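You operate a simulated robot arm through the tools that you are given. There is no shell and no other tool.

You run a simulated robot arm. Do the job below in one go: nothing can be reset, and whatever is moved stays where it is left.

JOB
Swap the M guide block on the track for the L one.
Fine: pull the green pin up first, stand the old block in the well that is empty now, then push the pin down on the new one. Set down upright: what you pick out.

The check looks at the end state, three seconds after you hand in, the way a careful person would. Anything else that was tipped, shoved, dropped, spilled or broken makes it a failure.

ROBOT AND FRAMES
A 6-joint arm with a two-finger parallel gripper, fixed in place. Base frame: the origin is on the floor under the middle of its stand, x ahead of it, y to its left, z up; the work surface is at about z = 860. Lengths are in mm, angles in degrees, forces in N, time in s.
With the tool pointing down near the work surface it reaches from about 360 to 760 mm from the base axis. Its first joint turns from -66.0 to 66.0 degrees. Payload 2.45 kg.
Tool frame: the origin (TCP) lies between the finger pads and is the grasp point; the fingertips stand 24 mm ahead of it; z points along the fingers, y is the line along which they close. Largest opening 68 mm; finger width 17, thickness 10; the body of the gripper, 40 by 70 mm, starts 41 mm behind the TCP.
Orientation is that of the tool frame in the base frame, as [roll, pitch, yaw] about the fixed x, y, z axes, in that order (R = Rz(yaw) Ry(pitch) Rx(roll)). With the fingers straight down and closing along the base's y, the tool's x points along the base's -x, its y along +y and its z along -z.

CONTROLS
- The arm moves only by the tool jog_arm. Its argument "commands" is a list of rows, each a list of 7 numbers: the shift along the tool's x, y, z in mm, then the turn, a rotation vector about the tool's x, y, z in rad, then the finger opening in mm, from 0 to 68. In form: [[dx, dy, dz, rx, ry, rz, claw], ...]. A call has 1 to 20 rows; each row shifts and turns the commanded pose from where the row before left it, along the tool's axes as they then stand. A row lasts 0.2 s, in which the tool goes at most 50 mm and 8.6 degrees; a call with a longer step from one row to the next is refused whole, and so is a gripper value outside its range. Where a pose cannot be reached the arm comes as near as it can. A force on the tool above 70 N (or 10 N above the force at the start of the call, whichever is more), or a blocked arm, ends the call early, and 0.2 s more pass. The fingers move at their own pace (about 108 mm/s each) and stop on an object; they squeeze with about 43 N. The grip force told is the motor's: it shows also when the fingers shut on nothing. Time passes only in rows, and 0.2 s behind the last, so rows that do not move let the fingers close. It gives the time, the measured TCP pose, the force on the tool (base axes), the opening and the grip force at its end, in the units of the frame above (readings bear some noise), with the torque about the TCP (base axes, N m) and any sound that the robot's microphone picked up.
- Cameras (640 x 400 px; columns grow to the right, rows downward): "scene" is fixed at [164.2, 412.9, 1461]; the picture's right is [-0.78, -0.62, 0.00], its down [-0.39, 0.49, -0.78] and it looks along [0.48, -0.61, -0.63] (base axes); focal length 341 px, centre (320, 200). "wrist" rides on the gripper at [84, 11, -75] in the tool frame; the picture's right is [-0.13, 0.99, 0.00], its down [-0.60, -0.08, -0.79] and it looks along [-0.79, -0.10, 0.61] (tool axes); focal length 251 px, centre (320, 200). There is no depth. A picture from a camera that has moved, and an enlarged one, comes with that camera's place and axes in the base frame and with its lens.
- grab_frame(camera): a new picture of that camera. The clock stands still meanwhile.
- close_up(camera, box): a new picture of the part [left, top, right, bottom] of that camera's present view, enlarged. The clock stands still meanwhile.
- finish_job(): hands the job in; it is judged then, once.

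Places have to be worked out from the pictures, the camera data and where the tool is seen. Open the gripper and draw the arm clear of the work before you hand the job in, unless the task says otherwise.

The tools are called after "Emit:" by a JSON object that holds its "api" and its "payload". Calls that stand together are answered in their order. jog_arm: Moves the arm, as the interface text tells. Its arguments: {"type":"object","properties":{"commands":{"type":"array"}},"required":["commands"]} The other tools are called the same way: grab_frame (camera) takes a picture; close_up (camera, box) takes an enlarged picture of a part of a camera's view; finish_job () hands the job in.

At the start:

```text
t: 0.0
tcp_pos: [425.4, 46.9, 1119.5]
ee_rot: [-179.9, 0.1, 180.0]
force: [-0.8, 0.4, 0.6]
torque: [-0.03, -0.01, 0.04]
gripper_width: 68.2
finger_force: 0.3
```

scene: 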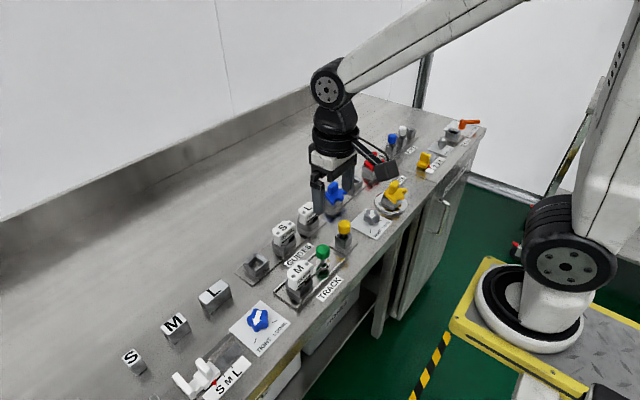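
wrist: 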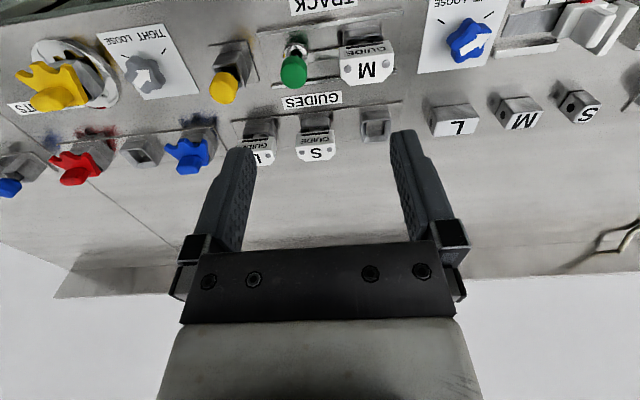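

The pictures show a guide rack with three wells (L, S, one empty), and a track with an M block and a green pin. I'll enlarge these areas first to work out positions.

Emit:
{"api": "close_up", "payload": {"camera": "scene", "box": [220, 180, 380, 320]}}

Emit:
{"api": "close_up", "payload": {"camera": "wrist", "box": [200, 0, 440, 180]}}

```text
2.86 times, centred on (300, 250) of scene
camera zoom: at [164.2, 412.9, 1461.0], right [-0.78, -0.62, 0.0], down [-0.39, 0.49, -0.78], along [0.48, -0.61, -0.63], focal length 974 px, centre (377, 57)
```

zoom: 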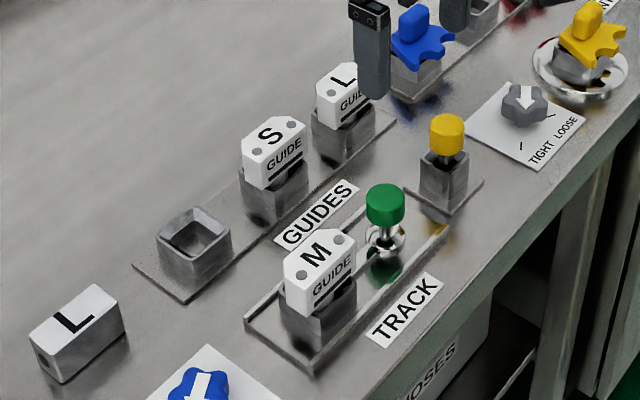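

```text
2.22 times, centred on (320, 90) of wrist
camera zoom: at [341.4, 57.8, 1195.0], right [0.13, 0.99, 0.0], down [0.6, -0.08, 0.79], along [0.79, -0.1, -0.61], focal length 559 px, centre (320, 444)
```

zoom: 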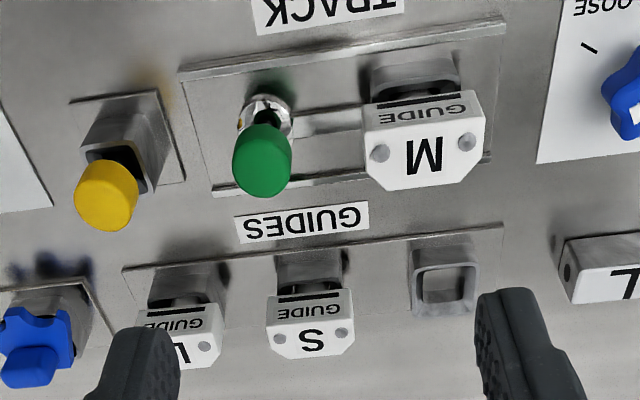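

The M block reads near (475, 90) with its top about z 920. I'll enlarge the track, rack and pin further to get the shapes before moving.

Emit:
{"api": "close_up", "payload": {"camera": "scene", "box": [270, 225, 350, 315]}}

Emit:
{"api": "close_up", "payload": {"camera": "wrist", "box": [270, 0, 410, 90]}}

Emit:
{"api": "close_up", "payload": {"camera": "wrist", "box": [220, 85, 410, 185]}}

Emit:
{"api": "close_up", "payload": {"camera": "scene", "box": [230, 190, 350, 290]}}

```text
4.44 times, centred on (310, 270) of scene
camera zoom: at [164.2, 412.9, 1461.0], right [-0.78, -0.62, 0.0], down [-0.39, 0.49, -0.78], along [0.48, -0.61, -0.63], focal length 1514 px, centre (364, -111)
```

zoom: 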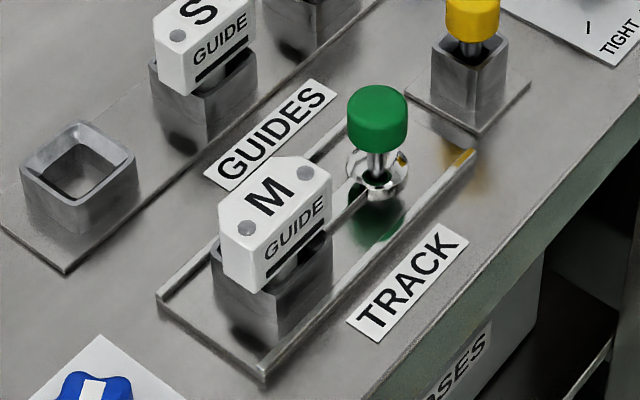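

```text
4.44 times, centred on (340, 45) of wrist
camera zoom: at [341.4, 57.8, 1195.0], right [0.13, 0.99, 0.0], down [0.6, -0.08, 0.79], along [0.79, -0.1, -0.61], focal length 1118 px, centre (231, 889)
```

zoom: 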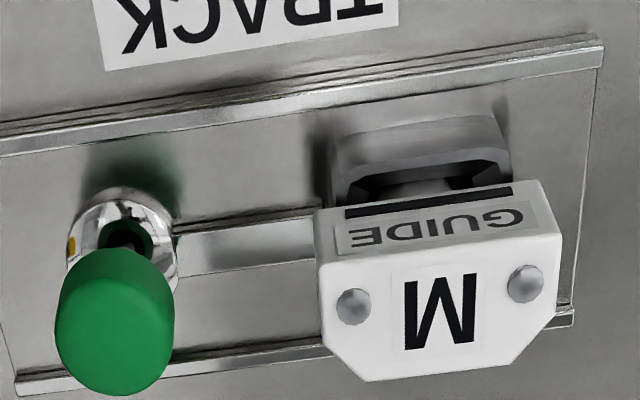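

```text
3.37 times, centred on (315, 135) of wrist
camera zoom: at [341.4, 57.8, 1195.0], right [0.13, 0.99, 0.0], down [0.6, -0.08, 0.79], along [0.79, -0.1, -0.61], focal length 847 px, centre (337, 419)
```

zoom: 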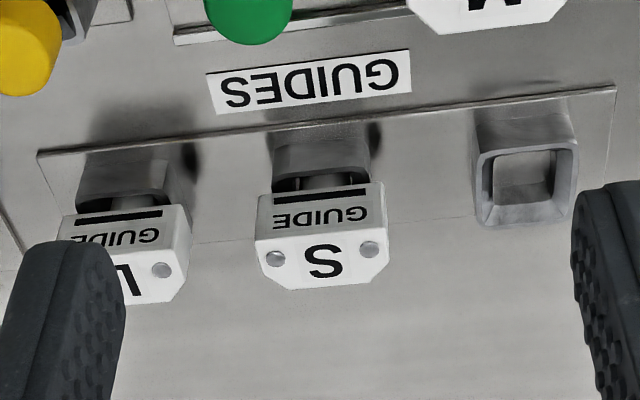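

```text
4.00 times, centred on (290, 240) of scene
camera zoom: at [164.2, 412.9, 1461.0], right [-0.78, -0.62, 0.0], down [-0.39, 0.49, -0.78], along [0.48, -0.61, -0.63], focal length 1363 px, centre (440, 40)
```

zoom: 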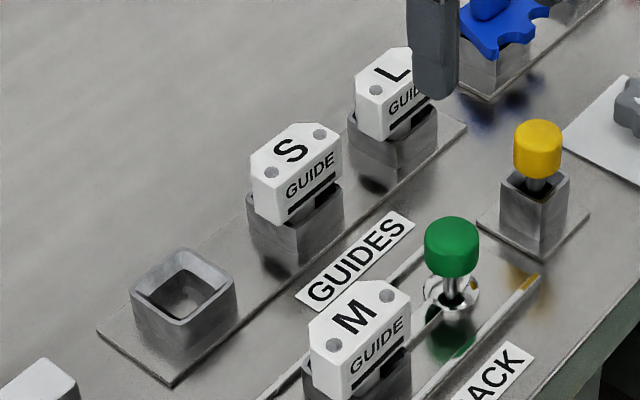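

The blocks are white heads about 57 mm (y) by 31 mm (x), with stems in sockets. I estimate the wells at y ≈ 109 (empty), 20 (S) and -68 (L), x ≈ 580, and the pin near (470, 12). I'll lower the arm in free air for a closer wrist view of the track.

Emit:
{"api": "jog_arm", "payload": {"commands": [[12, 0, 35, 0, 0, 0, 68], [13, 0, 35, 0, 0, 0, 68], [0, 0, 30, 0, 0, 0, 68], [0, 0, 0, 0, 0, 0, 68]]}}

Emit:
{"api": "grab_frame", "payload": {"camera": "wrist"}}

Emit:
{"api": "grab_frame", "payload": {"camera": "scene"}}

```text
t: 1.0
tcp_pos: [400.1, 45.7, 1020.9]
ee_rot: [180.0, 0.0, -180.0]
force: [0.2, 0.3, -0.3]
torque: [0.0, 0.0, -0.02]
gripper_width: 67.7
finger_force: 0.0
```

```text
taken
camera wrist: at [316.8, 57.4, 1095.0], right [0.13, 0.99, 0.0], down [0.6, -0.08, 0.79], along [0.79, -0.1, -0.61], focal length 251 px, centre (320, 200)
```

wrist: 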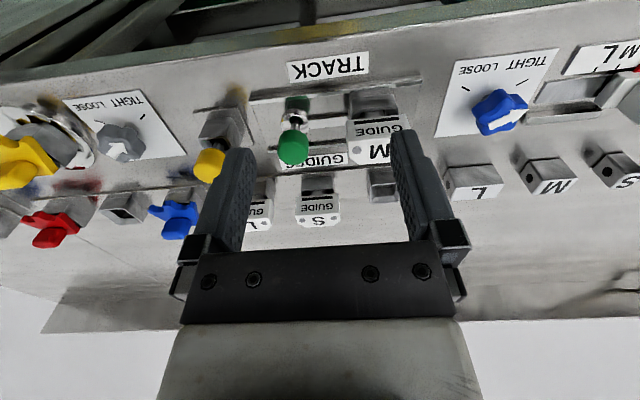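

```text
taken
```

scene: 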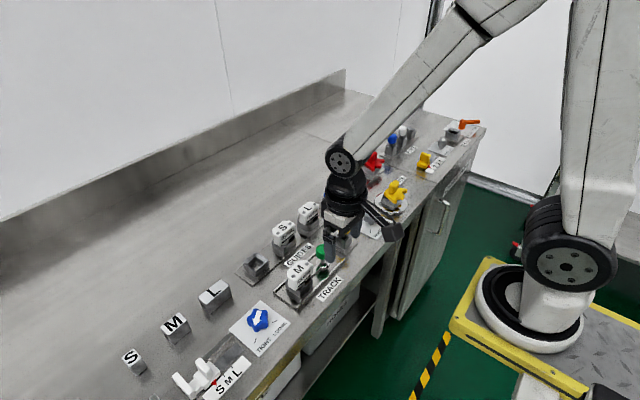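

The view is closer now. I'll enlarge the pin/M block and the rack region from this new vantage.

Emit:
{"api": "close_up", "payload": {"camera": "wrist", "box": [260, 70, 420, 170]}}

Emit:
{"api": "close_up", "payload": {"camera": "wrist", "box": [230, 140, 410, 240]}}

Emit:
{"api": "close_up", "payload": {"camera": "scene", "box": [260, 200, 340, 250]}}

```text
4.00 times, centred on (340, 120) of wrist
camera zoom: at [316.8, 57.4, 1095.0], right [0.13, 0.99, 0.0], down [0.6, -0.08, 0.79], along [0.79, -0.1, -0.61], focal length 1006 px, centre (240, 520)
```

zoom: 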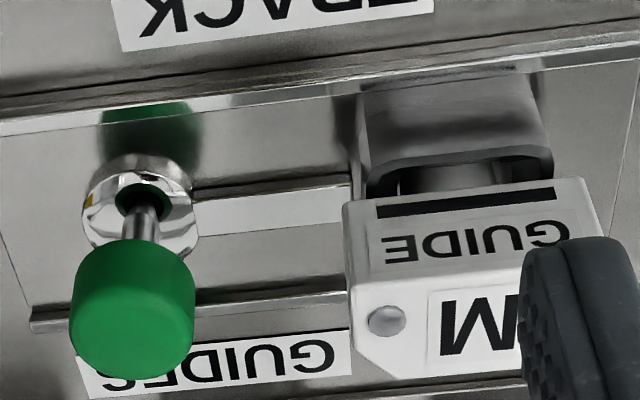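

```text
3.56 times, centred on (320, 190) of wrist
camera zoom: at [316.8, 57.4, 1095.0], right [0.13, 0.99, 0.0], down [0.6, -0.08, 0.79], along [0.79, -0.1, -0.61], focal length 894 px, centre (320, 236)
```

zoom: 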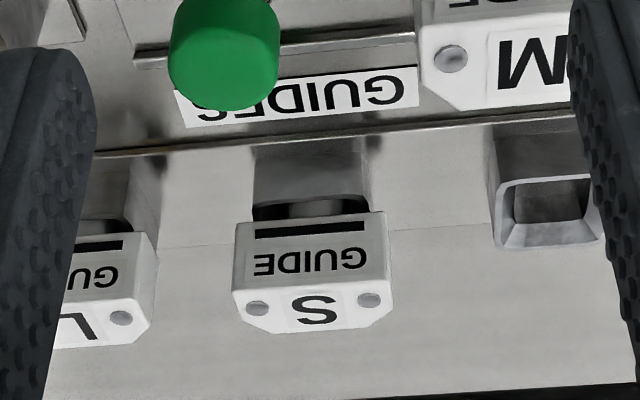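

```text
8.00 times, centred on (300, 225) of scene
camera zoom: at [164.2, 412.9, 1461.0], right [-0.78, -0.62, 0.0], down [-0.39, 0.49, -0.78], along [0.48, -0.61, -0.63], focal length 2726 px, centre (480, 0)
```

zoom: 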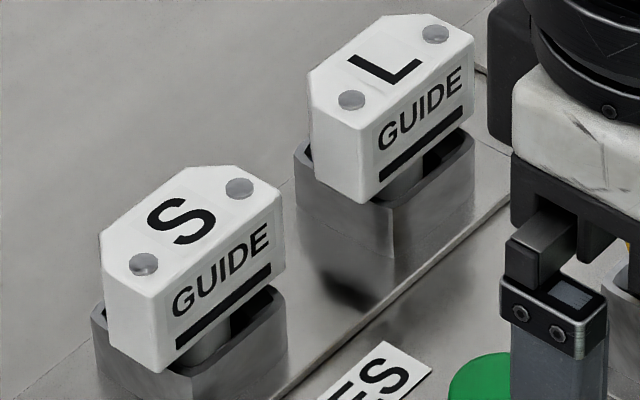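

Two-view triangulation puts the M head at about (471–476, 91), with its top at z ≈ 923.5, bottom near 893, and yaw ≈ 0. The green knob is about 30 mm across, centred at (474, 11, 906). I'll move above the knob with fingers at 50 mm, staying above everything, and check the alignment.

Emit:
{"api": "jog_arm", "payload": {"commands": [[-25, -11, 12, 0, 0, 0, 50], [-25, -12, 16, 0, 0, 0, 50], [-24, -12, 16, 0, 0, 0, 50], [0, 0, 16, 0, 0, 0, 50], [0, 0, 0, 0, 0, 0, 50]]}}

Emit:
{"api": "grab_frame", "payload": {"camera": "wrist"}}

Emit:
{"api": "close_up", "payload": {"camera": "scene", "box": [260, 190, 400, 310]}}

```text
t: 2.2
tcp_pos: [475.5, 11.1, 958.4]
ee_rot: [180.0, 0.0, 180.0]
force: [-1.0, -0.6, -0.5]
torque: [-0.03, 0.02, 0.0]
gripper_width: 49.9
finger_force: 0.2
```

```text
taken
camera wrist: at [391.9, 22.5, 1034.2], right [0.13, 0.99, 0.0], down [0.6, -0.08, 0.79], along [0.79, -0.1, -0.61], focal length 251 px, centre (320, 200)
```

wrist: 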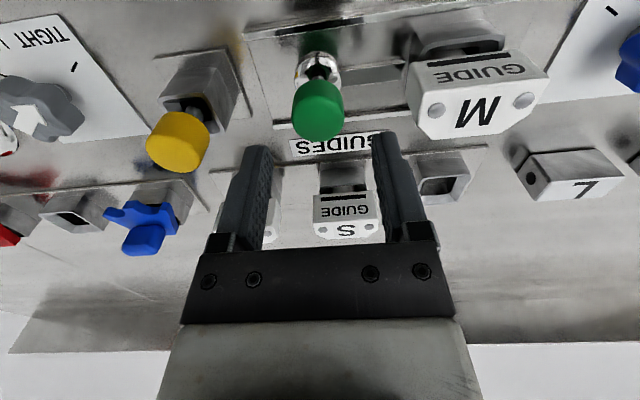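

```text
3.33 times, centred on (330, 250) of scene
camera zoom: at [164.2, 412.9, 1461.0], right [-0.78, -0.62, 0.0], down [-0.39, 0.49, -0.78], along [0.48, -0.61, -0.63], focal length 1136 px, centre (287, 33)
```

zoom: 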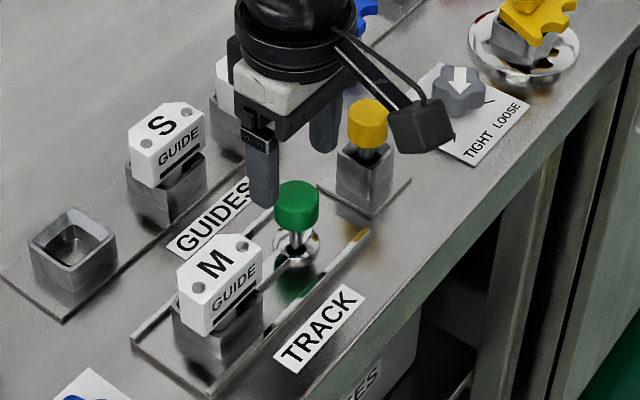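

The knob projects to (474, 11, 906), centred between the fingers. I'll descend to TCP z ≈ 912 (tips about 888, clear of the collar) and close on it.

Emit:
{"api": "jog_arm", "payload": {"commands": [[1.5, 0, 16, 0, 0, 0, 50], [0, 0, 16, 0, 0, 0, 50], [0, 0, 14, 0, 0, 0, 50], [0, 0, 0, 0, 0, 0, 50]]}}

Emit:
{"api": "close_up", "payload": {"camera": "scene", "box": [270, 200, 390, 300]}}

Emit:
{"api": "grab_frame", "payload": {"camera": "wrist"}}

```text
t: 3.2
tcp_pos: [472.3, 10.5, 912.7]
ee_rot: [180.0, 0.0, 180.0]
force: [-0.3, -0.5, -0.8]
torque: [-0.01, 0.02, -0.01]
gripper_width: 50.1
finger_force: 0.1
```

```text
4.00 times, centred on (330, 250) of scene
camera zoom: at [164.2, 412.9, 1461.0], right [-0.78, -0.62, 0.0], down [-0.39, 0.49, -0.78], along [0.48, -0.61, -0.63], focal length 1363 px, centre (280, 0)
```

zoom: 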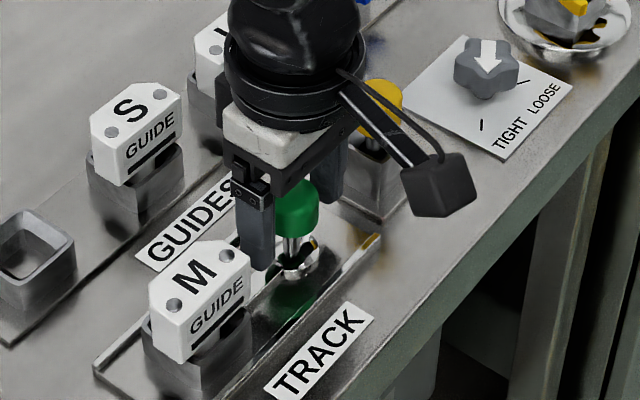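

```text
taken
camera wrist: at [389.2, 22.8, 989.2], right [0.13, 0.99, 0.0], down [0.6, -0.08, 0.79], along [0.79, -0.1, -0.61], focal length 251 px, centre (320, 200)
```

wrist: 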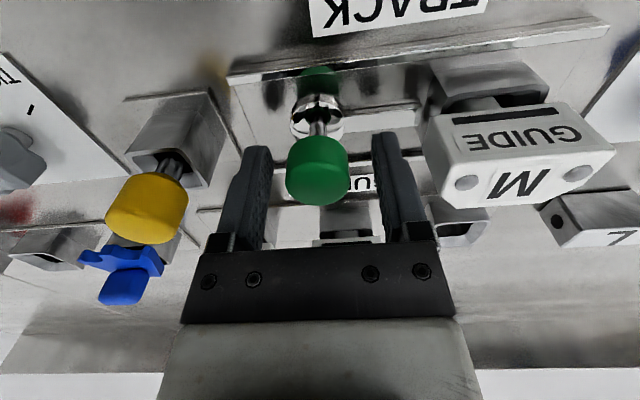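

The knob sits centred between the fingers, and M and the yellow knob are clear. Closing on the knob now.

Emit:
{"api": "jog_arm", "payload": {"commands": [[0, 0, 0, 0, 0, 0, 30], [0, 0, 0, 0, 0, 0, 10], [0, 0, 0, 0, 0, 0, 10], [0, 0, 0, 0, 0, 0, 10]]}}

```text
t: 4.2
tcp_pos: [472.9, 9.8, 913.1]
ee_rot: [-179.9, 0.0, 179.8]
force: [0.5, -30.0, -0.1]
torque: [-0.54, -0.05, -0.06]
gripper_width: 29.2
finger_force: 43.5
```

The grip holds at 29 mm, but there is 30 N of side force in −y, so the knob is about 1 mm toward −y of my command. I'll nudge −y to relieve it.

Emit:
{"api": "jog_arm", "payload": {"commands": [[0, -0.6, 0, 0, 0, 0, 10], [0, 0, 0, 0, 0, 0, 10]]}}

```text
t: 4.8
tcp_pos: [472.0, 9.4, 913.0]
ee_rot: [179.9, 0.0, -179.9]
force: [3.4, -25.9, 4.4]
torque: [-0.42, 0.92, -0.1]
gripper_width: 28.9
finger_force: 43.2
```

Side force dropped only slightly (−26 N), so I'll keep nudging −y in small steps.

Emit:
{"api": "jog_arm", "payload": {"commands": [[0, -1.0, 0, 0, 0, 0, 10], [0, 0, 0, 0, 0, 0, 10]]}}

```text
t: 5.4
tcp_pos: [473.0, 9.5, 913.3]
ee_rot: [179.9, 0.0, -180.0]
force: [-3.9, -10.2, 11.5]
torque: [-0.15, -0.44, -0.07]
gripper_width: 29.2
finger_force: 43.1
```

Side force is down to 10 N. One more small nudge, then I start pulling straight up slowly.

Emit:
{"api": "jog_arm", "payload": {"commands": [[0, -0.5, 0, 0, 0, 0, 10], [0, 0, -2, 0, 0, 0, 10], [0, 0, -2, 0, 0, 0, 10], [0, 0, 0, 0, 0, 0, 10]]}}

```text
t: 6.4
tcp_pos: [473.1, 10.9, 916.8]
ee_rot: [180.0, 0.0, 180.0]
force: [4.0, 3.3, -1.9]
torque: [0.04, 0.14, 0.05]
gripper_width: 29.4
finger_force: 42.9
```

The tool rose 4 mm with almost no resistance. I'll keep pulling gently and then check whether the knob comes along.

Emit:
{"api": "jog_arm", "payload": {"commands": [[0, 0, -2, 0, 0, 0, 10], [0, 0, -2, 0, 0, 0, 10], [0, 0, -2, 0, 0, 0, 10], [0, 0, 0, 0, 0, 0, 10]]}}

Emit:
{"api": "close_up", "payload": {"camera": "scene", "box": [270, 200, 390, 300]}}

Emit:
{"api": "grab_frame", "payload": {"camera": "wrist"}}

```text
t: 7.4
tcp_pos: [473.7, 9.8, 922.3]
ee_rot: [180.0, 0.0, 180.0]
force: [2.8, 15.1, -2.7]
torque: [0.31, -0.07, -0.02]
gripper_width: 28.9
finger_force: 43.5
```

```text
4.00 times, centred on (330, 250) of scene
camera zoom: at [164.3, 413.3, 1460.8], right [-0.78, -0.62, 0.0], down [-0.39, 0.49, -0.78], along [0.48, -0.61, -0.63], focal length 1363 px, centre (280, 0)
```

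zoom: 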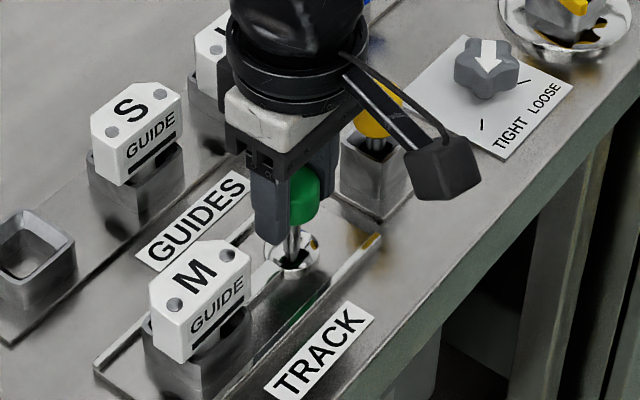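

```text
taken
camera wrist: at [389.1, 21.3, 998.9], right [0.13, 0.99, 0.0], down [0.6, -0.08, 0.79], along [0.79, -0.1, -0.61], focal length 251 px, centre (320, 200)
```

wrist: 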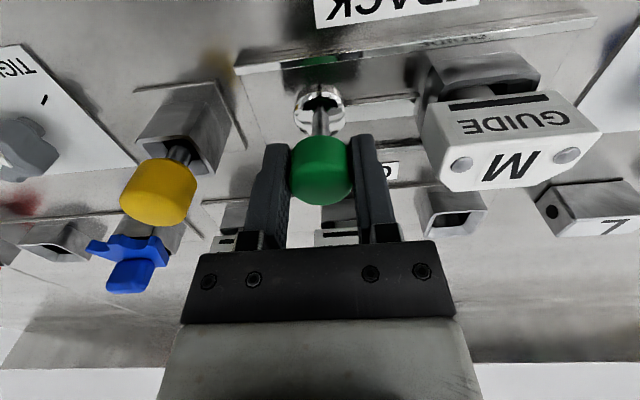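

The pin is rising with the tool, with the knob fixed in the fingers and more stem showing. I'll correct +0.5 mm in y for the side force and keep pulling in small steps, watching for a stop or click.

Emit:
{"api": "jog_arm", "payload": {"commands": [[0, 0.6, 0, 0, 0, 0, 10], [0, 0, -2, 0, 0, 0, 10], [0, 0, -2, 0, 0, 0, 10], [0, 0, 0, 0, 0, 0, 10]]}}

```text
t: 8.4
tcp_pos: [472.8, 8.7, 926.9]
ee_rot: [180.0, 0.0, -180.0]
force: [7.7, 7.5, -0.5]
torque: [0.12, 0.65, -0.02]
gripper_width: 29.1
finger_force: 43.0
```

Still free. Continuing upward in small steps.

Emit:
{"api": "jog_arm", "payload": {"commands": [[0, 0.3, -2, 0, 0, 0, 10], [0, 0, -2, 0, 0, 0, 10], [0, 0, 0, 0, 0, 0, 10]]}}

Emit:
{"api": "close_up", "payload": {"camera": "scene", "box": [280, 200, 380, 290]}}

Emit:
{"api": "close_up", "payload": {"camera": "wrist", "box": [240, 50, 480, 200]}}

```text
t: 9.2
tcp_pos: [472.9, 10.3, 931.2]
ee_rot: [180.0, 0.1, -180.0]
force: [5.1, -3.3, -0.7]
torque: [-0.09, -0.33, 0.0]
gripper_width: 29.2
finger_force: 42.9
```

```text
4.44 times, centred on (330, 245) of scene
camera zoom: at [164.3, 412.8, 1461.0], right [-0.78, -0.62, 0.0], down [-0.39, 0.49, -0.78], along [0.48, -0.61, -0.63], focal length 1514 px, centre (276, 0)
```

zoom: 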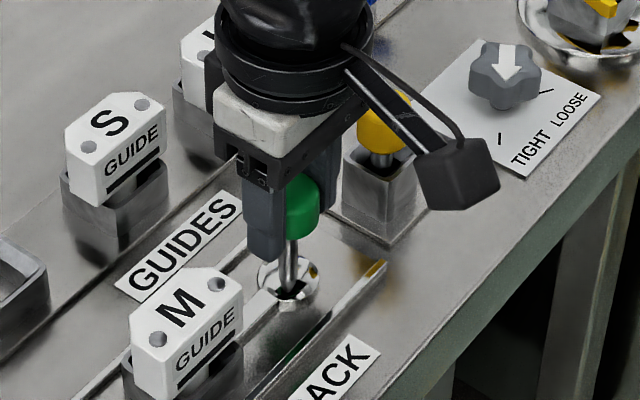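

```text
2.67 times, centred on (360, 125) of wrist
camera zoom: at [389.1, 21.4, 1006.8], right [0.13, 0.99, 0.0], down [0.6, -0.08, 0.79], along [0.79, -0.1, -0.61], focal length 670 px, centre (213, 400)
```

zoom: 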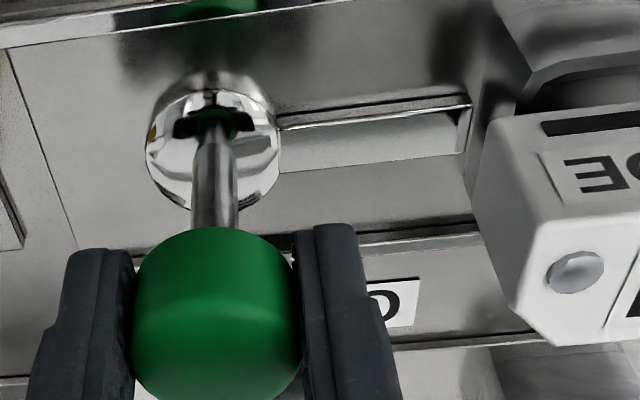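

The pin is up about 18 mm so far and still running freely. I'll keep raising it until I feel a stop or hear a click.

Emit:
{"api": "jog_arm", "payload": {"commands": [[0, 0, -2, 0, 0, 0, 10], [0, 0, -2, 0, 0, 0, 10], [0, 0, 0, 0, 0, 0, 10]]}}

```text
t: 10.0
tcp_pos: [472.2, 10.1, 933.7]
ee_rot: [180.0, -0.2, 179.9]
force: [11.7, -2.2, -28.7]
torque: [-0.06, -0.21, -0.02]
gripper_width: 29.4
finger_force: 43.2
```

A downward force of 29 N appeared at about 20 mm of travel, which looks like the top stop. I'll relax 1 mm and open the fingers to see whether the pin stays up.

Emit:
{"api": "jog_arm", "payload": {"commands": [[0, 0, 1.0, 0, 0, 0, 10], [0, 0, 0, 0, 0, 0, 10]]}}

```text
t: 10.6
tcp_pos: [473.3, 9.6, 934.9]
ee_rot: [-179.9, -0.2, 179.9]
force: [0.6, -5.1, -7.9]
torque: [-0.13, 0.16, -0.01]
gripper_width: 29.0
finger_force: 43.4
```

Force eased to about 8 N. Opening the fingers and looking at the pin.

Emit:
{"api": "jog_arm", "payload": {"commands": [[0, 0, 0, 0, 0, 0, 40], [0, 0, 0, 0, 0, 0, 50], [0, 0, 0, 0, 0, 0, 50]]}}

Emit:
{"api": "grab_frame", "payload": {"camera": "wrist"}}

Emit:
{"api": "close_up", "payload": {"camera": "scene", "box": [280, 200, 380, 290]}}

```text
t: 11.4
tcp_pos: [473.1, 10.5, 934.0]
ee_rot: [-179.9, 0.0, -180.0]
force: [0.5, 0.8, 0.3]
torque: [0.01, -0.04, -0.04]
gripper_width: 49.9
finger_force: 0.1
```

```text
taken
camera wrist: at [389.6, 21.7, 1009.9], right [0.13, 0.99, 0.0], down [0.6, -0.08, 0.79], along [0.79, -0.1, -0.61], focal length 251 px, centre (320, 200)
```

wrist: 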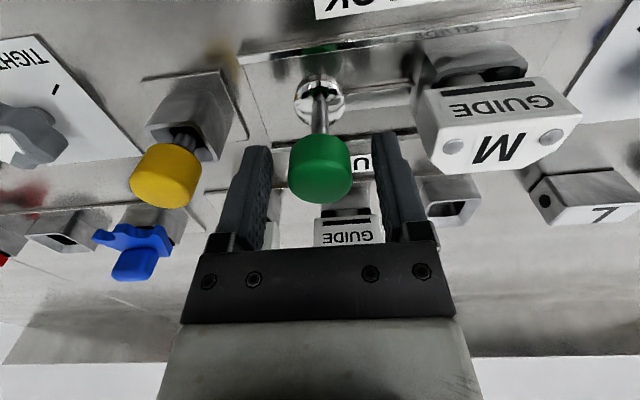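

```text
4.44 times, centred on (330, 245) of scene
camera zoom: at [164.2, 412.9, 1461.0], right [-0.78, -0.62, 0.0], down [-0.39, 0.49, -0.78], along [0.48, -0.61, -0.63], focal length 1514 px, centre (276, 0)
```

zoom: 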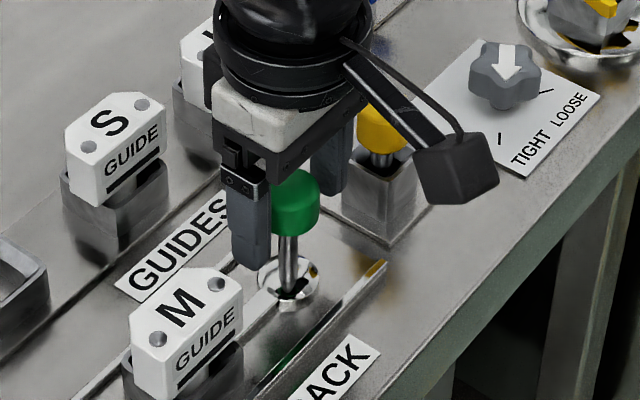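

The pin stays up by itself. Now I'll raise straight up, shift over the M block (target 471, 91) with the fingers fully open, and check alignment before descending.

Emit:
{"api": "jog_arm", "payload": {"commands": [[0, 0, -20, 0, 0, 0, 50], [0, 0, -26, 0, 0, 0, 50], [0, 27, 0, 0, 0, 0, 60], [1, 27, 0, 0, 0, 0, 68], [1, 26.5, 0, 0, 0, 0, 68], [0, 0, 0, 0, 0, 0, 68]]}}

Emit:
{"api": "grab_frame", "payload": {"camera": "wrist"}}

Emit:
{"api": "close_up", "payload": {"camera": "scene", "box": [260, 200, 380, 310]}}

```text
t: 12.8
tcp_pos: [470.3, 89.8, 980.9]
ee_rot: [-179.9, -0.1, 179.9]
force: [-0.7, 0.0, 0.1]
torque: [0.02, 0.01, 0.02]
gripper_width: 68.3
finger_force: 0.1
```

```text
taken
camera wrist: at [386.9, 102.4, 1056.0], right [0.13, 0.99, 0.0], down [0.6, -0.08, 0.79], along [0.79, -0.1, -0.61], focal length 251 px, centre (320, 200)
```

wrist: 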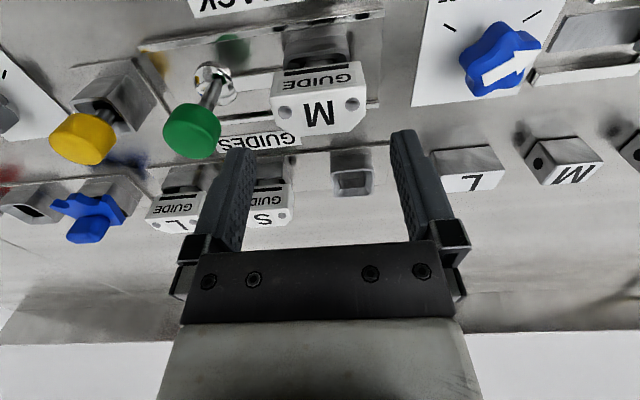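

```text
3.64 times, centred on (320, 255) of scene
camera zoom: at [164.1, 412.9, 1461.0], right [-0.78, -0.62, 0.0], down [-0.39, 0.49, -0.78], along [0.48, -0.61, -0.63], focal length 1239 px, centre (320, 0)
```

zoom: 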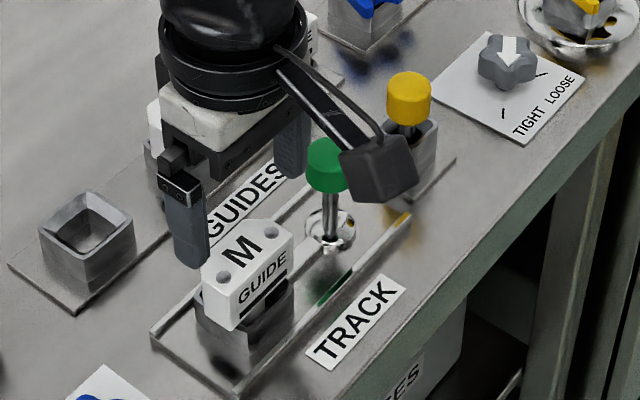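

I'll enlarge M, the empty well and L from this position for precise coordinates.

Emit:
{"api": "close_up", "payload": {"camera": "wrist", "box": [250, 20, 410, 140]}}

Emit:
{"api": "close_up", "payload": {"camera": "wrist", "box": [130, 120, 410, 260]}}

Emit:
{"api": "close_up", "payload": {"camera": "scene", "box": [225, 225, 325, 310]}}

```text
3.33 times, centred on (330, 80) of wrist
camera zoom: at [386.9, 102.4, 1056.0], right [0.13, 0.99, 0.0], down [0.6, -0.08, 0.79], along [0.79, -0.1, -0.61], focal length 838 px, centre (287, 600)
```

zoom: 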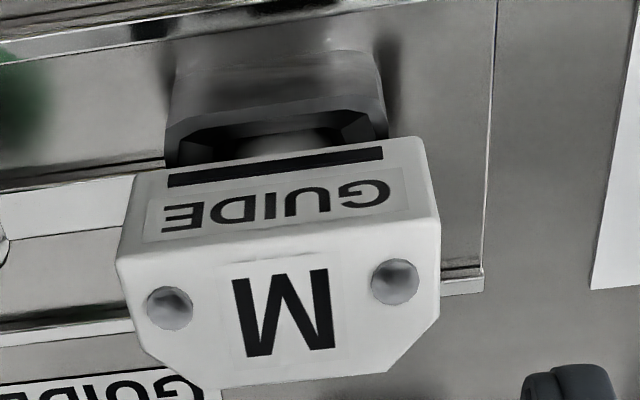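

```text
2.29 times, centred on (270, 190) of wrist
camera zoom: at [386.9, 102.4, 1056.0], right [0.13, 0.99, 0.0], down [0.6, -0.08, 0.79], along [0.79, -0.1, -0.61], focal length 575 px, centre (434, 223)
```

zoom: 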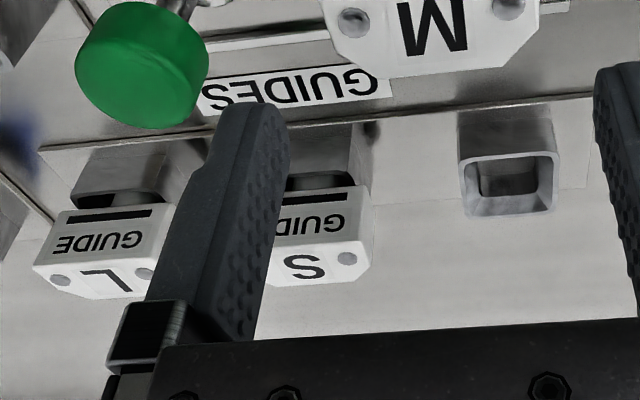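

```text
4.71 times, centred on (275, 268) of scene
camera zoom: at [164.1, 412.9, 1461.0], right [-0.78, -0.62, 0.0], down [-0.39, 0.49, -0.78], along [0.48, -0.61, -0.63], focal length 1604 px, centre (532, -118)
```

zoom: 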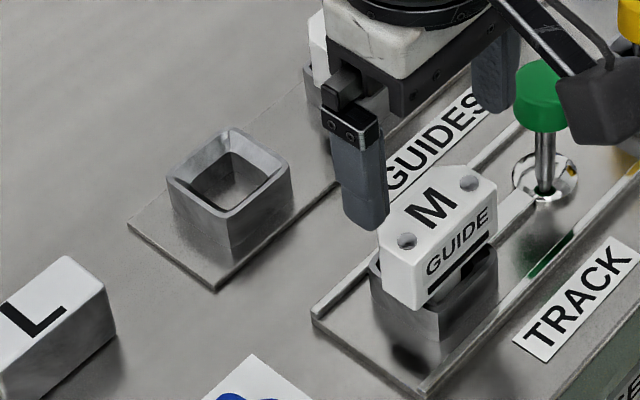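

M's dots give its centre as y = 90.5, x(dots) = 470.5 and yaw 0. S and L have dots at x ≈ 578.6 and y = 21.6 / −67.5, so the empty well should be near y ≈ 111. I'll descend to just above M's top and check finger clearance.

Emit:
{"api": "jog_arm", "payload": {"commands": [[0, 0, 14, 0, 0, 0, 68], [0, 0, 14, 0, 0, 0, 68], [0, 0, 0, 0, 0, 0, 68]]}}

Emit:
{"api": "grab_frame", "payload": {"camera": "wrist"}}

Emit:
{"api": "close_up", "payload": {"camera": "scene", "box": [250, 210, 350, 300]}}

```text
t: 13.6
tcp_pos: [471.5, 91.4, 952.3]
ee_rot: [-180.0, 0.0, -179.9]
force: [0.0, -0.2, -0.9]
torque: [0.06, 0.01, 0.01]
gripper_width: 68.0
finger_force: 0.1
```

```text
taken
camera wrist: at [387.2, 102.2, 1028.0], right [0.13, 0.99, 0.0], down [0.6, -0.08, 0.79], along [0.79, -0.1, -0.61], focal length 251 px, centre (320, 200)
```

wrist: 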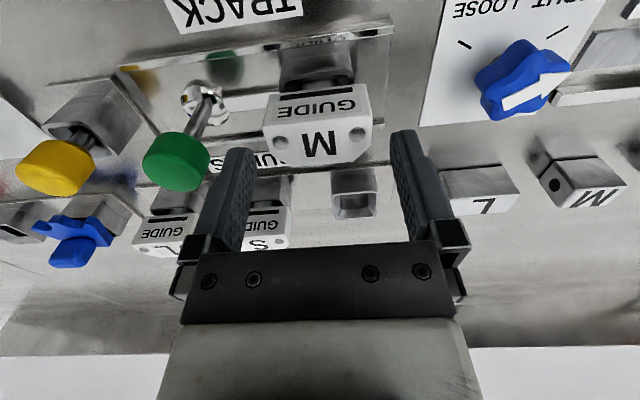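

```text
4.44 times, centred on (300, 255) of scene
camera zoom: at [164.2, 412.9, 1461.0], right [-0.78, -0.62, 0.0], down [-0.39, 0.49, -0.78], along [0.48, -0.61, -0.63], focal length 1514 px, centre (409, -44)
```

zoom: 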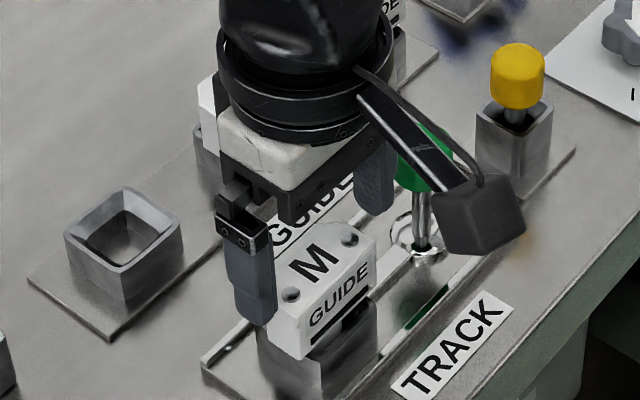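

The fingers straddle M with clearance on both sides; TCP is about 0.5 mm too far in +y. Descending to z ≈ 909 with that correction.

Emit:
{"api": "jog_arm", "payload": {"commands": [[0, -0.5, 14, 0, 0, 0, 68], [0, 0, 14, 0, 0, 0, 68], [0, 0, 14, 0, 0, 0, 68], [0, 0, 0, 0, 0, 0, 68]]}}

Emit:
{"api": "grab_frame", "payload": {"camera": "wrist"}}

Emit:
{"api": "close_up", "payload": {"camera": "scene", "box": [250, 210, 350, 310]}}

```text
t: 14.6
tcp_pos: [471.0, 90.0, 909.9]
ee_rot: [-180.0, 0.1, 180.0]
force: [0.3, -0.4, 0.3]
torque: [-0.01, -0.01, 0.01]
gripper_width: 68.1
finger_force: 0.1
```

```text
taken
camera wrist: at [387.2, 101.6, 985.8], right [0.13, 0.99, 0.0], down [0.6, -0.08, 0.79], along [0.79, -0.1, -0.61], focal length 251 px, centre (320, 200)
```

wrist: 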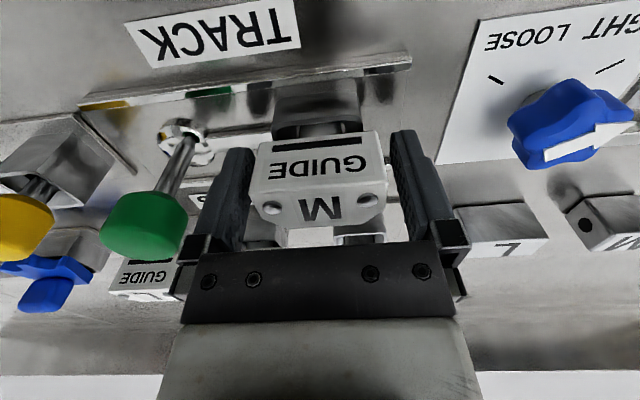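

```text
4.00 times, centred on (300, 260) of scene
camera zoom: at [164.2, 412.9, 1461.0], right [-0.78, -0.62, 0.0], down [-0.39, 0.49, -0.78], along [0.48, -0.61, -0.63], focal length 1363 px, centre (400, -40)
```

zoom: 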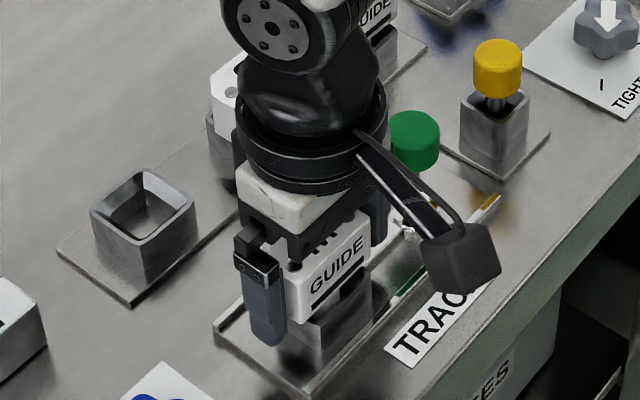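

M sits between the fingers with small gaps on both sides. Closing on its end faces.

Emit:
{"api": "jog_arm", "payload": {"commands": [[0, 0, 0, 0, 0, 0, 58], [0, 0, 0, 0, 0, 0, 50], [0, 0, 0, 0, 0, 0, 40], [0, 0, 0, 0, 0, 0, 40]]}}

```text
t: 15.6
tcp_pos: [470.4, 90.6, 910.7]
ee_rot: [-179.9, 0.0, 180.0]
force: [0.3, -0.5, -0.3]
torque: [0.03, 0.0, 0.01]
gripper_width: 55.2
finger_force: 42.6
```

The grip is solid at 55.2 mm with no side force. Lifting M slowly, straight up.

Emit:
{"api": "jog_arm", "payload": {"commands": [[0, 0, -2, 0, 0, 0, 40], [0, 0, -3, 0, 0, 0, 40], [0, 0, -3, 0, 0, 0, 40], [0, 0, 0, 0, 0, 0, 40]]}}

```text
t: 16.6
tcp_pos: [470.3, 90.1, 917.8]
ee_rot: [180.0, 0.0, -180.0]
force: [-0.3, -0.6, -1.7]
torque: [0.0, 0.03, -0.04]
gripper_width: 55.4
finger_force: 43.4
```

M is coming out freely with a weight of about 1.7 N. I'll continue lifting well clear and look at the stem.

Emit:
{"api": "jog_arm", "payload": {"commands": [[0, 0, -6, 0, 0, 0, 40], [0, 0, -8, 0, 0, 0, 40], [0, 0, -12, 0, 0, 0, 40], [0, 0, -16, 0, 0, 0, 40], [0, 0, -16, 0, 0, 0, 40], [0, 0, 0, 0, 0, 0, 40]]}}

Emit:
{"api": "grab_frame", "payload": {"camera": "wrist"}}

Emit:
{"api": "close_up", "payload": {"camera": "scene", "box": [220, 190, 360, 310]}}

```text
t: 18.0
tcp_pos: [471.1, 89.6, 976.3]
ee_rot: [180.0, 0.0, -180.0]
force: [-0.2, 0.6, -0.5]
torque: [0.04, -0.01, -0.02]
gripper_width: 55.2
finger_force: 42.9
```

```text
taken
camera wrist: at [386.6, 101.8, 1052.9], right [0.13, 0.99, 0.0], down [0.6, -0.08, 0.79], along [0.79, -0.1, -0.61], focal length 251 px, centre (320, 200)
```

wrist: 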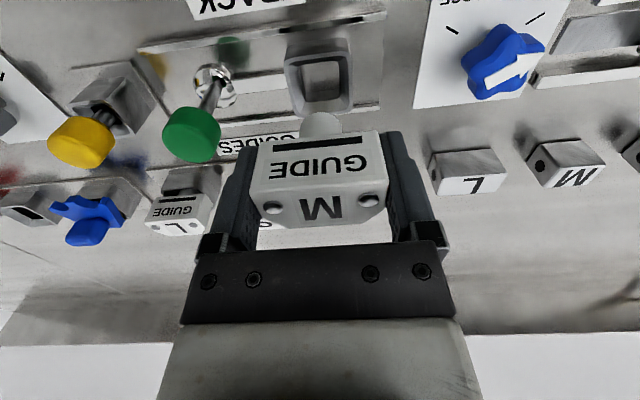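

```text
3.33 times, centred on (290, 250) of scene
camera zoom: at [164.2, 412.9, 1461.0], right [-0.78, -0.62, 0.0], down [-0.39, 0.49, -0.78], along [0.48, -0.61, -0.63], focal length 1136 px, centre (420, 33)
```

zoom: 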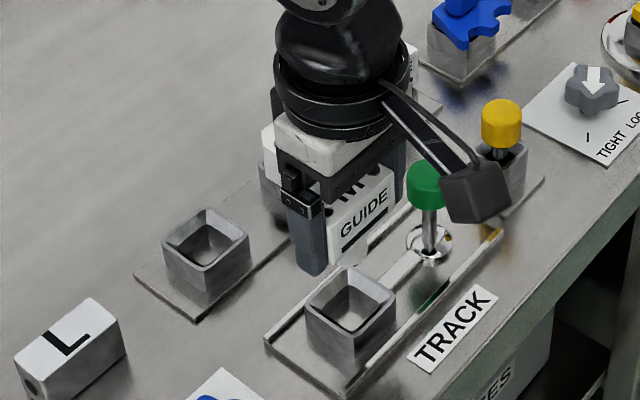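

M is out and the track socket is visible. I'll enlarge the socket, the stem, and the empty well to compare their centres and fit.

Emit:
{"api": "close_up", "payload": {"camera": "wrist", "box": [230, 20, 410, 150]}}

Emit:
{"api": "close_up", "payload": {"camera": "scene", "box": [255, 240, 345, 310]}}

Emit:
{"api": "close_up", "payload": {"camera": "scene", "box": [225, 230, 315, 300]}}

```text
3.08 times, centred on (320, 85) of wrist
camera zoom: at [386.6, 101.8, 1052.9], right [0.13, 0.99, 0.0], down [0.6, -0.08, 0.79], along [0.79, -0.1, -0.61], focal length 774 px, centre (320, 554)
```

zoom: 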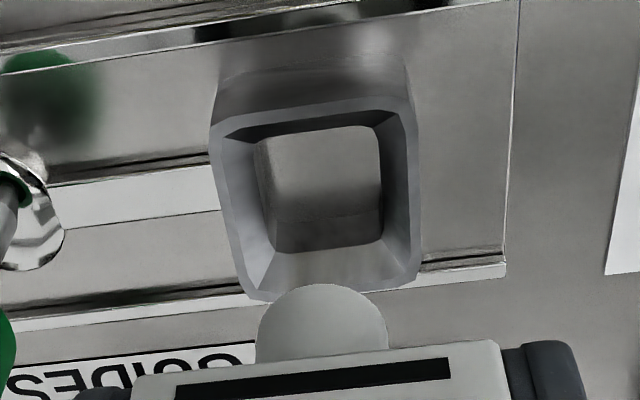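

```text
5.71 times, centred on (300, 275) of scene
camera zoom: at [164.2, 412.9, 1461.0], right [-0.78, -0.62, 0.0], down [-0.39, 0.49, -0.78], along [0.48, -0.61, -0.63], focal length 1947 px, centre (434, -229)
```

zoom: 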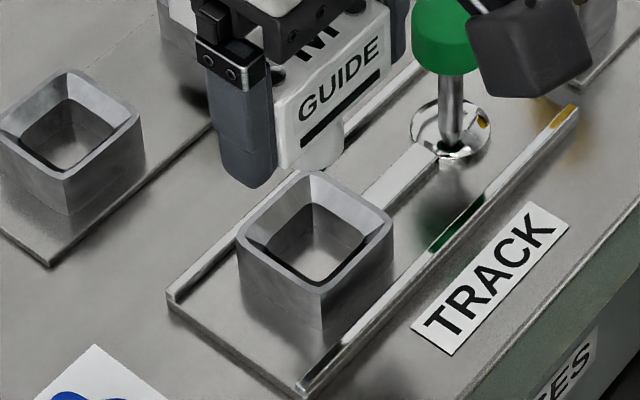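

```text
5.71 times, centred on (270, 265) of scene
camera zoom: at [164.2, 412.9, 1461.0], right [-0.78, -0.62, 0.0], down [-0.39, 0.49, -0.78], along [0.48, -0.61, -0.63], focal length 1947 px, centre (606, -171)
```

zoom: 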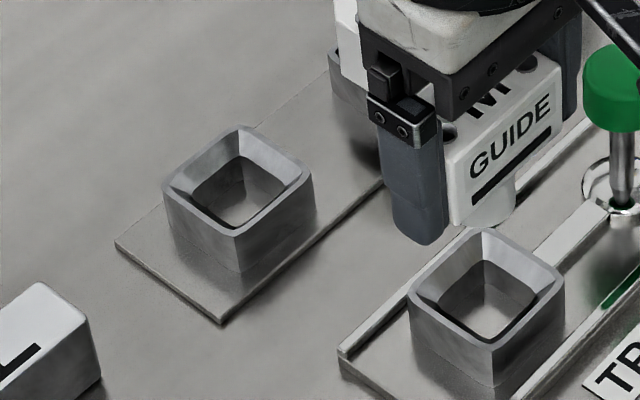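

Comparing the sockets in the same pictures, the offset from track socket to empty well is about (+107, +20.4) at equal height. The hole is about 27 mm against a 21 mm stem, so ±3 mm tolerance. I'll carry M over there at this safe height.

Emit:
{"api": "jog_arm", "payload": {"commands": [[-20, 4, 0, 0, 0, 0, 40], [-30, 6, 0, 0, 0, 0, 40], [-30, 6, 0, 0, 0, 0, 40], [-27, 4.4, 0, 0, 0, 0, 40], [0, 0, 0, 0, 0, 0, 40]]}}

Emit:
{"api": "grab_frame", "payload": {"camera": "wrist"}}

Emit:
{"api": "close_up", "payload": {"camera": "scene", "box": [215, 200, 325, 300]}}

```text
t: 19.2
tcp_pos: [577.0, 110.3, 975.2]
ee_rot: [179.9, 0.0, -180.0]
force: [-0.2, -0.1, 0.0]
torque: [-0.01, 0.02, 0.03]
gripper_width: 54.9
finger_force: 43.0
```

```text
taken
camera wrist: at [494.6, 121.6, 1051.9], right [0.13, 0.99, 0.0], down [0.6, -0.08, 0.79], along [0.79, -0.1, -0.61], focal length 251 px, centre (320, 200)
```

wrist: 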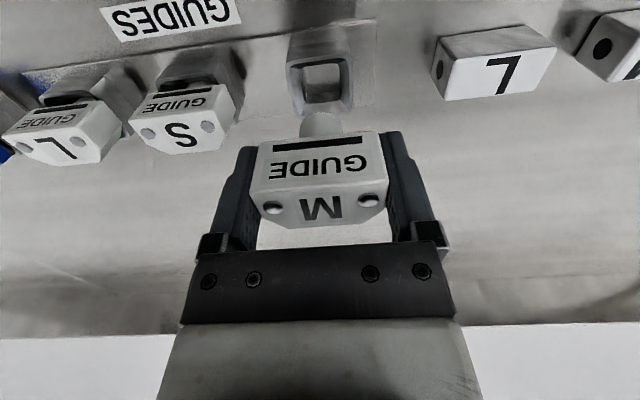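

```text
4.00 times, centred on (270, 250) of scene
camera zoom: at [164.2, 412.9, 1461.0], right [-0.78, -0.62, 0.0], down [-0.39, 0.49, -0.78], along [0.48, -0.61, -0.63], focal length 1363 px, centre (520, 0)
```

zoom: 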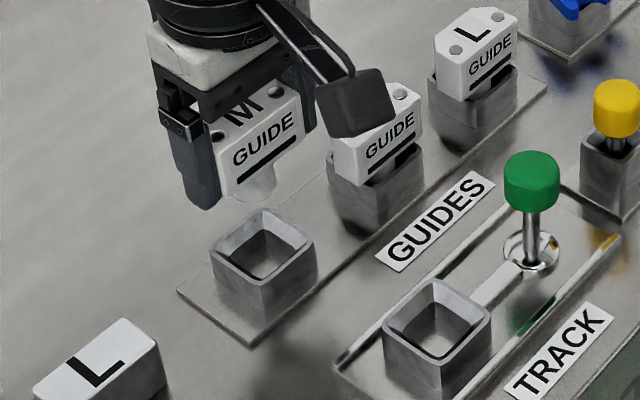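

The wrist view looks nearly identical to the one above the track socket, which is what I want. I'll enlarge the same box for a direct comparison.

Emit:
{"api": "close_up", "payload": {"camera": "wrist", "box": [230, 20, 410, 150]}}

```text
3.08 times, centred on (320, 85) of wrist
camera zoom: at [494.6, 121.6, 1051.9], right [0.13, 0.99, 0.0], down [0.6, -0.08, 0.79], along [0.79, -0.1, -0.61], focal length 774 px, centre (320, 554)
```

zoom: 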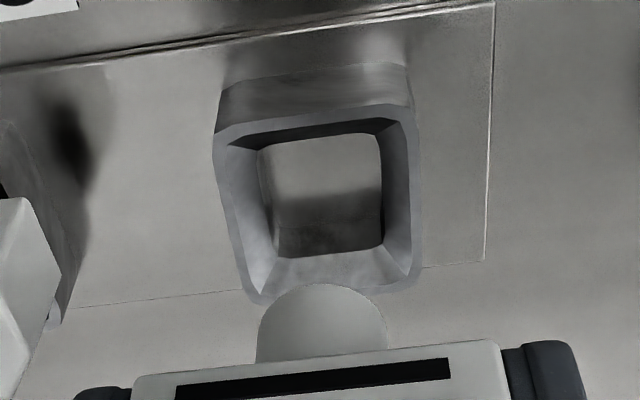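

The well matches the track view to within a few pixels; it's about 1 mm further in +x. I'll correct 1 mm and lower M 56 mm, then go slower.

Emit:
{"api": "jog_arm", "payload": {"commands": [[-1, 0.2, 12, 0, 0, 0, 40], [0, 0, 12, 0, 0, 0, 40], [0, 0, 10, 0, 0, 0, 40], [0, 0, 8, 0, 0, 0, 40], [0, 0, 7, 0, 0, 0, 40], [0, 0, 7, 0, 0, 0, 40], [0, 0, 0, 0, 0, 0, 40]]}}

Emit:
{"api": "close_up", "payload": {"camera": "scene", "box": [215, 200, 325, 300]}}

Emit:
{"api": "grab_frame", "payload": {"camera": "wrist"}}

```text
t: 20.8
tcp_pos: [577.8, 110.0, 920.5]
ee_rot: [180.0, 0.1, 179.9]
force: [3.0, 1.4, 0.5]
torque: [0.02, -0.12, 0.01]
gripper_width: 55.1
finger_force: 43.2
```

```text
4.00 times, centred on (270, 250) of scene
camera zoom: at [164.2, 412.9, 1461.0], right [-0.78, -0.62, 0.0], down [-0.39, 0.49, -0.78], along [0.48, -0.61, -0.63], focal length 1363 px, centre (520, 0)
```

zoom: 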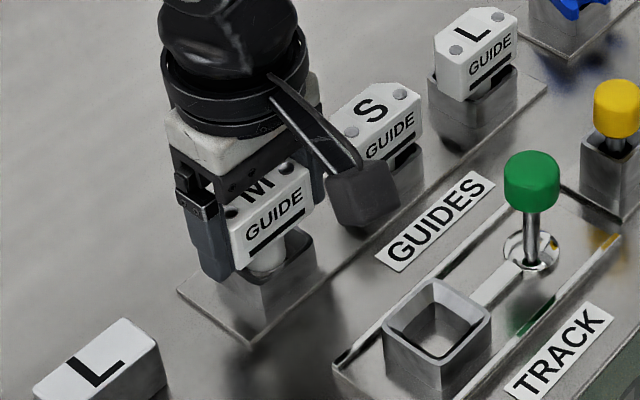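

```text
taken
camera wrist: at [495.3, 121.8, 996.3], right [0.13, 0.99, 0.0], down [0.6, -0.08, 0.79], along [0.79, -0.1, -0.61], focal length 251 px, centre (320, 200)
```

wrist: 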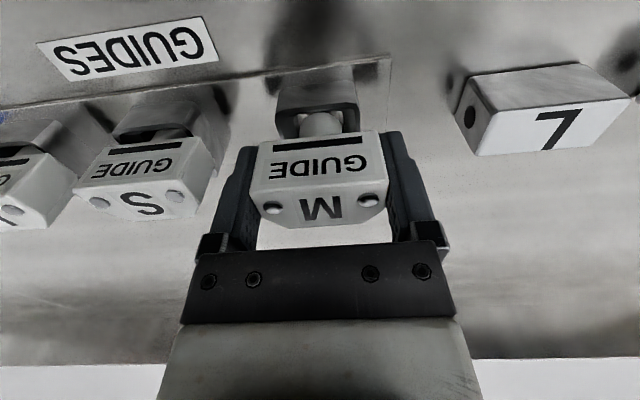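

M's stem has entered the well, but a 3 N +x force acting 40 mm below the TCP shows it brushing the −x wall. I'll shift +1.5 mm in x and re-read.

Emit:
{"api": "jog_arm", "payload": {"commands": [[-1.5, 0, 0, 0, 0, 0, 40], [0, 0, 0, 0, 0, 0, 40]]}}

Emit:
{"api": "close_up", "payload": {"camera": "wrist", "box": [240, 40, 400, 150]}}

```text
t: 21.4
tcp_pos: [578.9, 110.4, 920.0]
ee_rot: [179.9, -0.1, -179.9]
force: [0.8, -0.1, 0.3]
torque: [-0.02, 0.01, -0.01]
gripper_width: 55.3
finger_force: 42.5
```

```text
3.64 times, centred on (320, 95) of wrist
camera zoom: at [495.9, 121.9, 996.3], right [0.13, 0.99, 0.0], down [0.6, -0.08, 0.79], along [0.79, -0.1, -0.61], focal length 914 px, centre (320, 582)
```

zoom: 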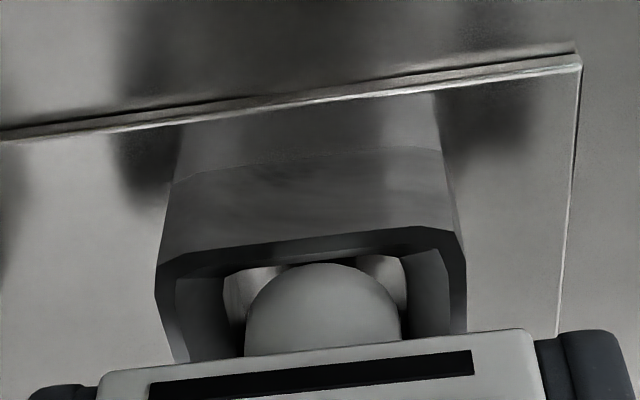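

Contact is gone and the stem is inside the well. Continuing down in small steps.

Emit:
{"api": "jog_arm", "payload": {"commands": [[0, 0, 2, 0, 0, 0, 40], [0, 0, 2, 0, 0, 0, 40], [0, 0, 2, 0, 0, 0, 40], [0, 0, 0, 0, 0, 0, 40]]}}

```text
t: 22.4
tcp_pos: [579.6, 111.2, 914.6]
ee_rot: [180.0, 0.1, -180.0]
force: [0.4, -0.6, -0.5]
torque: [0.0, 0.01, -0.01]
gripper_width: 55.5
finger_force: 43.0
```

No contact yet; the expected seat is about 4 mm lower. Lowering in 1 mm steps.

Emit:
{"api": "jog_arm", "payload": {"commands": [[0, 0, 1, 0, 0, 0, 40], [0, 0, 1, 0, 0, 0, 40], [0, 0, 1, 0, 0, 0, 40], [0, 0, 0, 0, 0, 0, 40]]}}

```text
t: 23.4
tcp_pos: [578.6, 110.5, 911.4]
ee_rot: [179.9, 0.0, -179.9]
force: [0.4, -0.2, -0.6]
torque: [-0.06, -0.02, -0.03]
gripper_width: 55.6
finger_force: 43.0
```

Still hanging free at z ≈ 911. One millimetre at a time now.

Emit:
{"api": "jog_arm", "payload": {"commands": [[0, 0, 1, 0, 0, 0, 40], [0, 0, 0, 0, 0, 0, 40]]}}

Emit:
{"api": "jog_arm", "payload": {"commands": [[0, 0, 0.7, 0, 0, 0, 40], [0, 0, 0, 0, 0, 0, 40]]}}

```text
t: 24.0
tcp_pos: [579.3, 111.3, 910.6]
ee_rot: [180.0, 0.0, 180.0]
force: [0.0, -0.5, -1.5]
torque: [0.0, 0.02, 0.01]
gripper_width: 55.2
finger_force: 42.6
```

```text
t: 24.6
tcp_pos: [578.5, 110.5, 908.6]
ee_rot: [180.0, -0.1, -180.0]
force: [0.5, -0.1, -1.0]
torque: [0.03, -0.01, 0.02]
gripper_width: 55.2
finger_force: 42.9
```

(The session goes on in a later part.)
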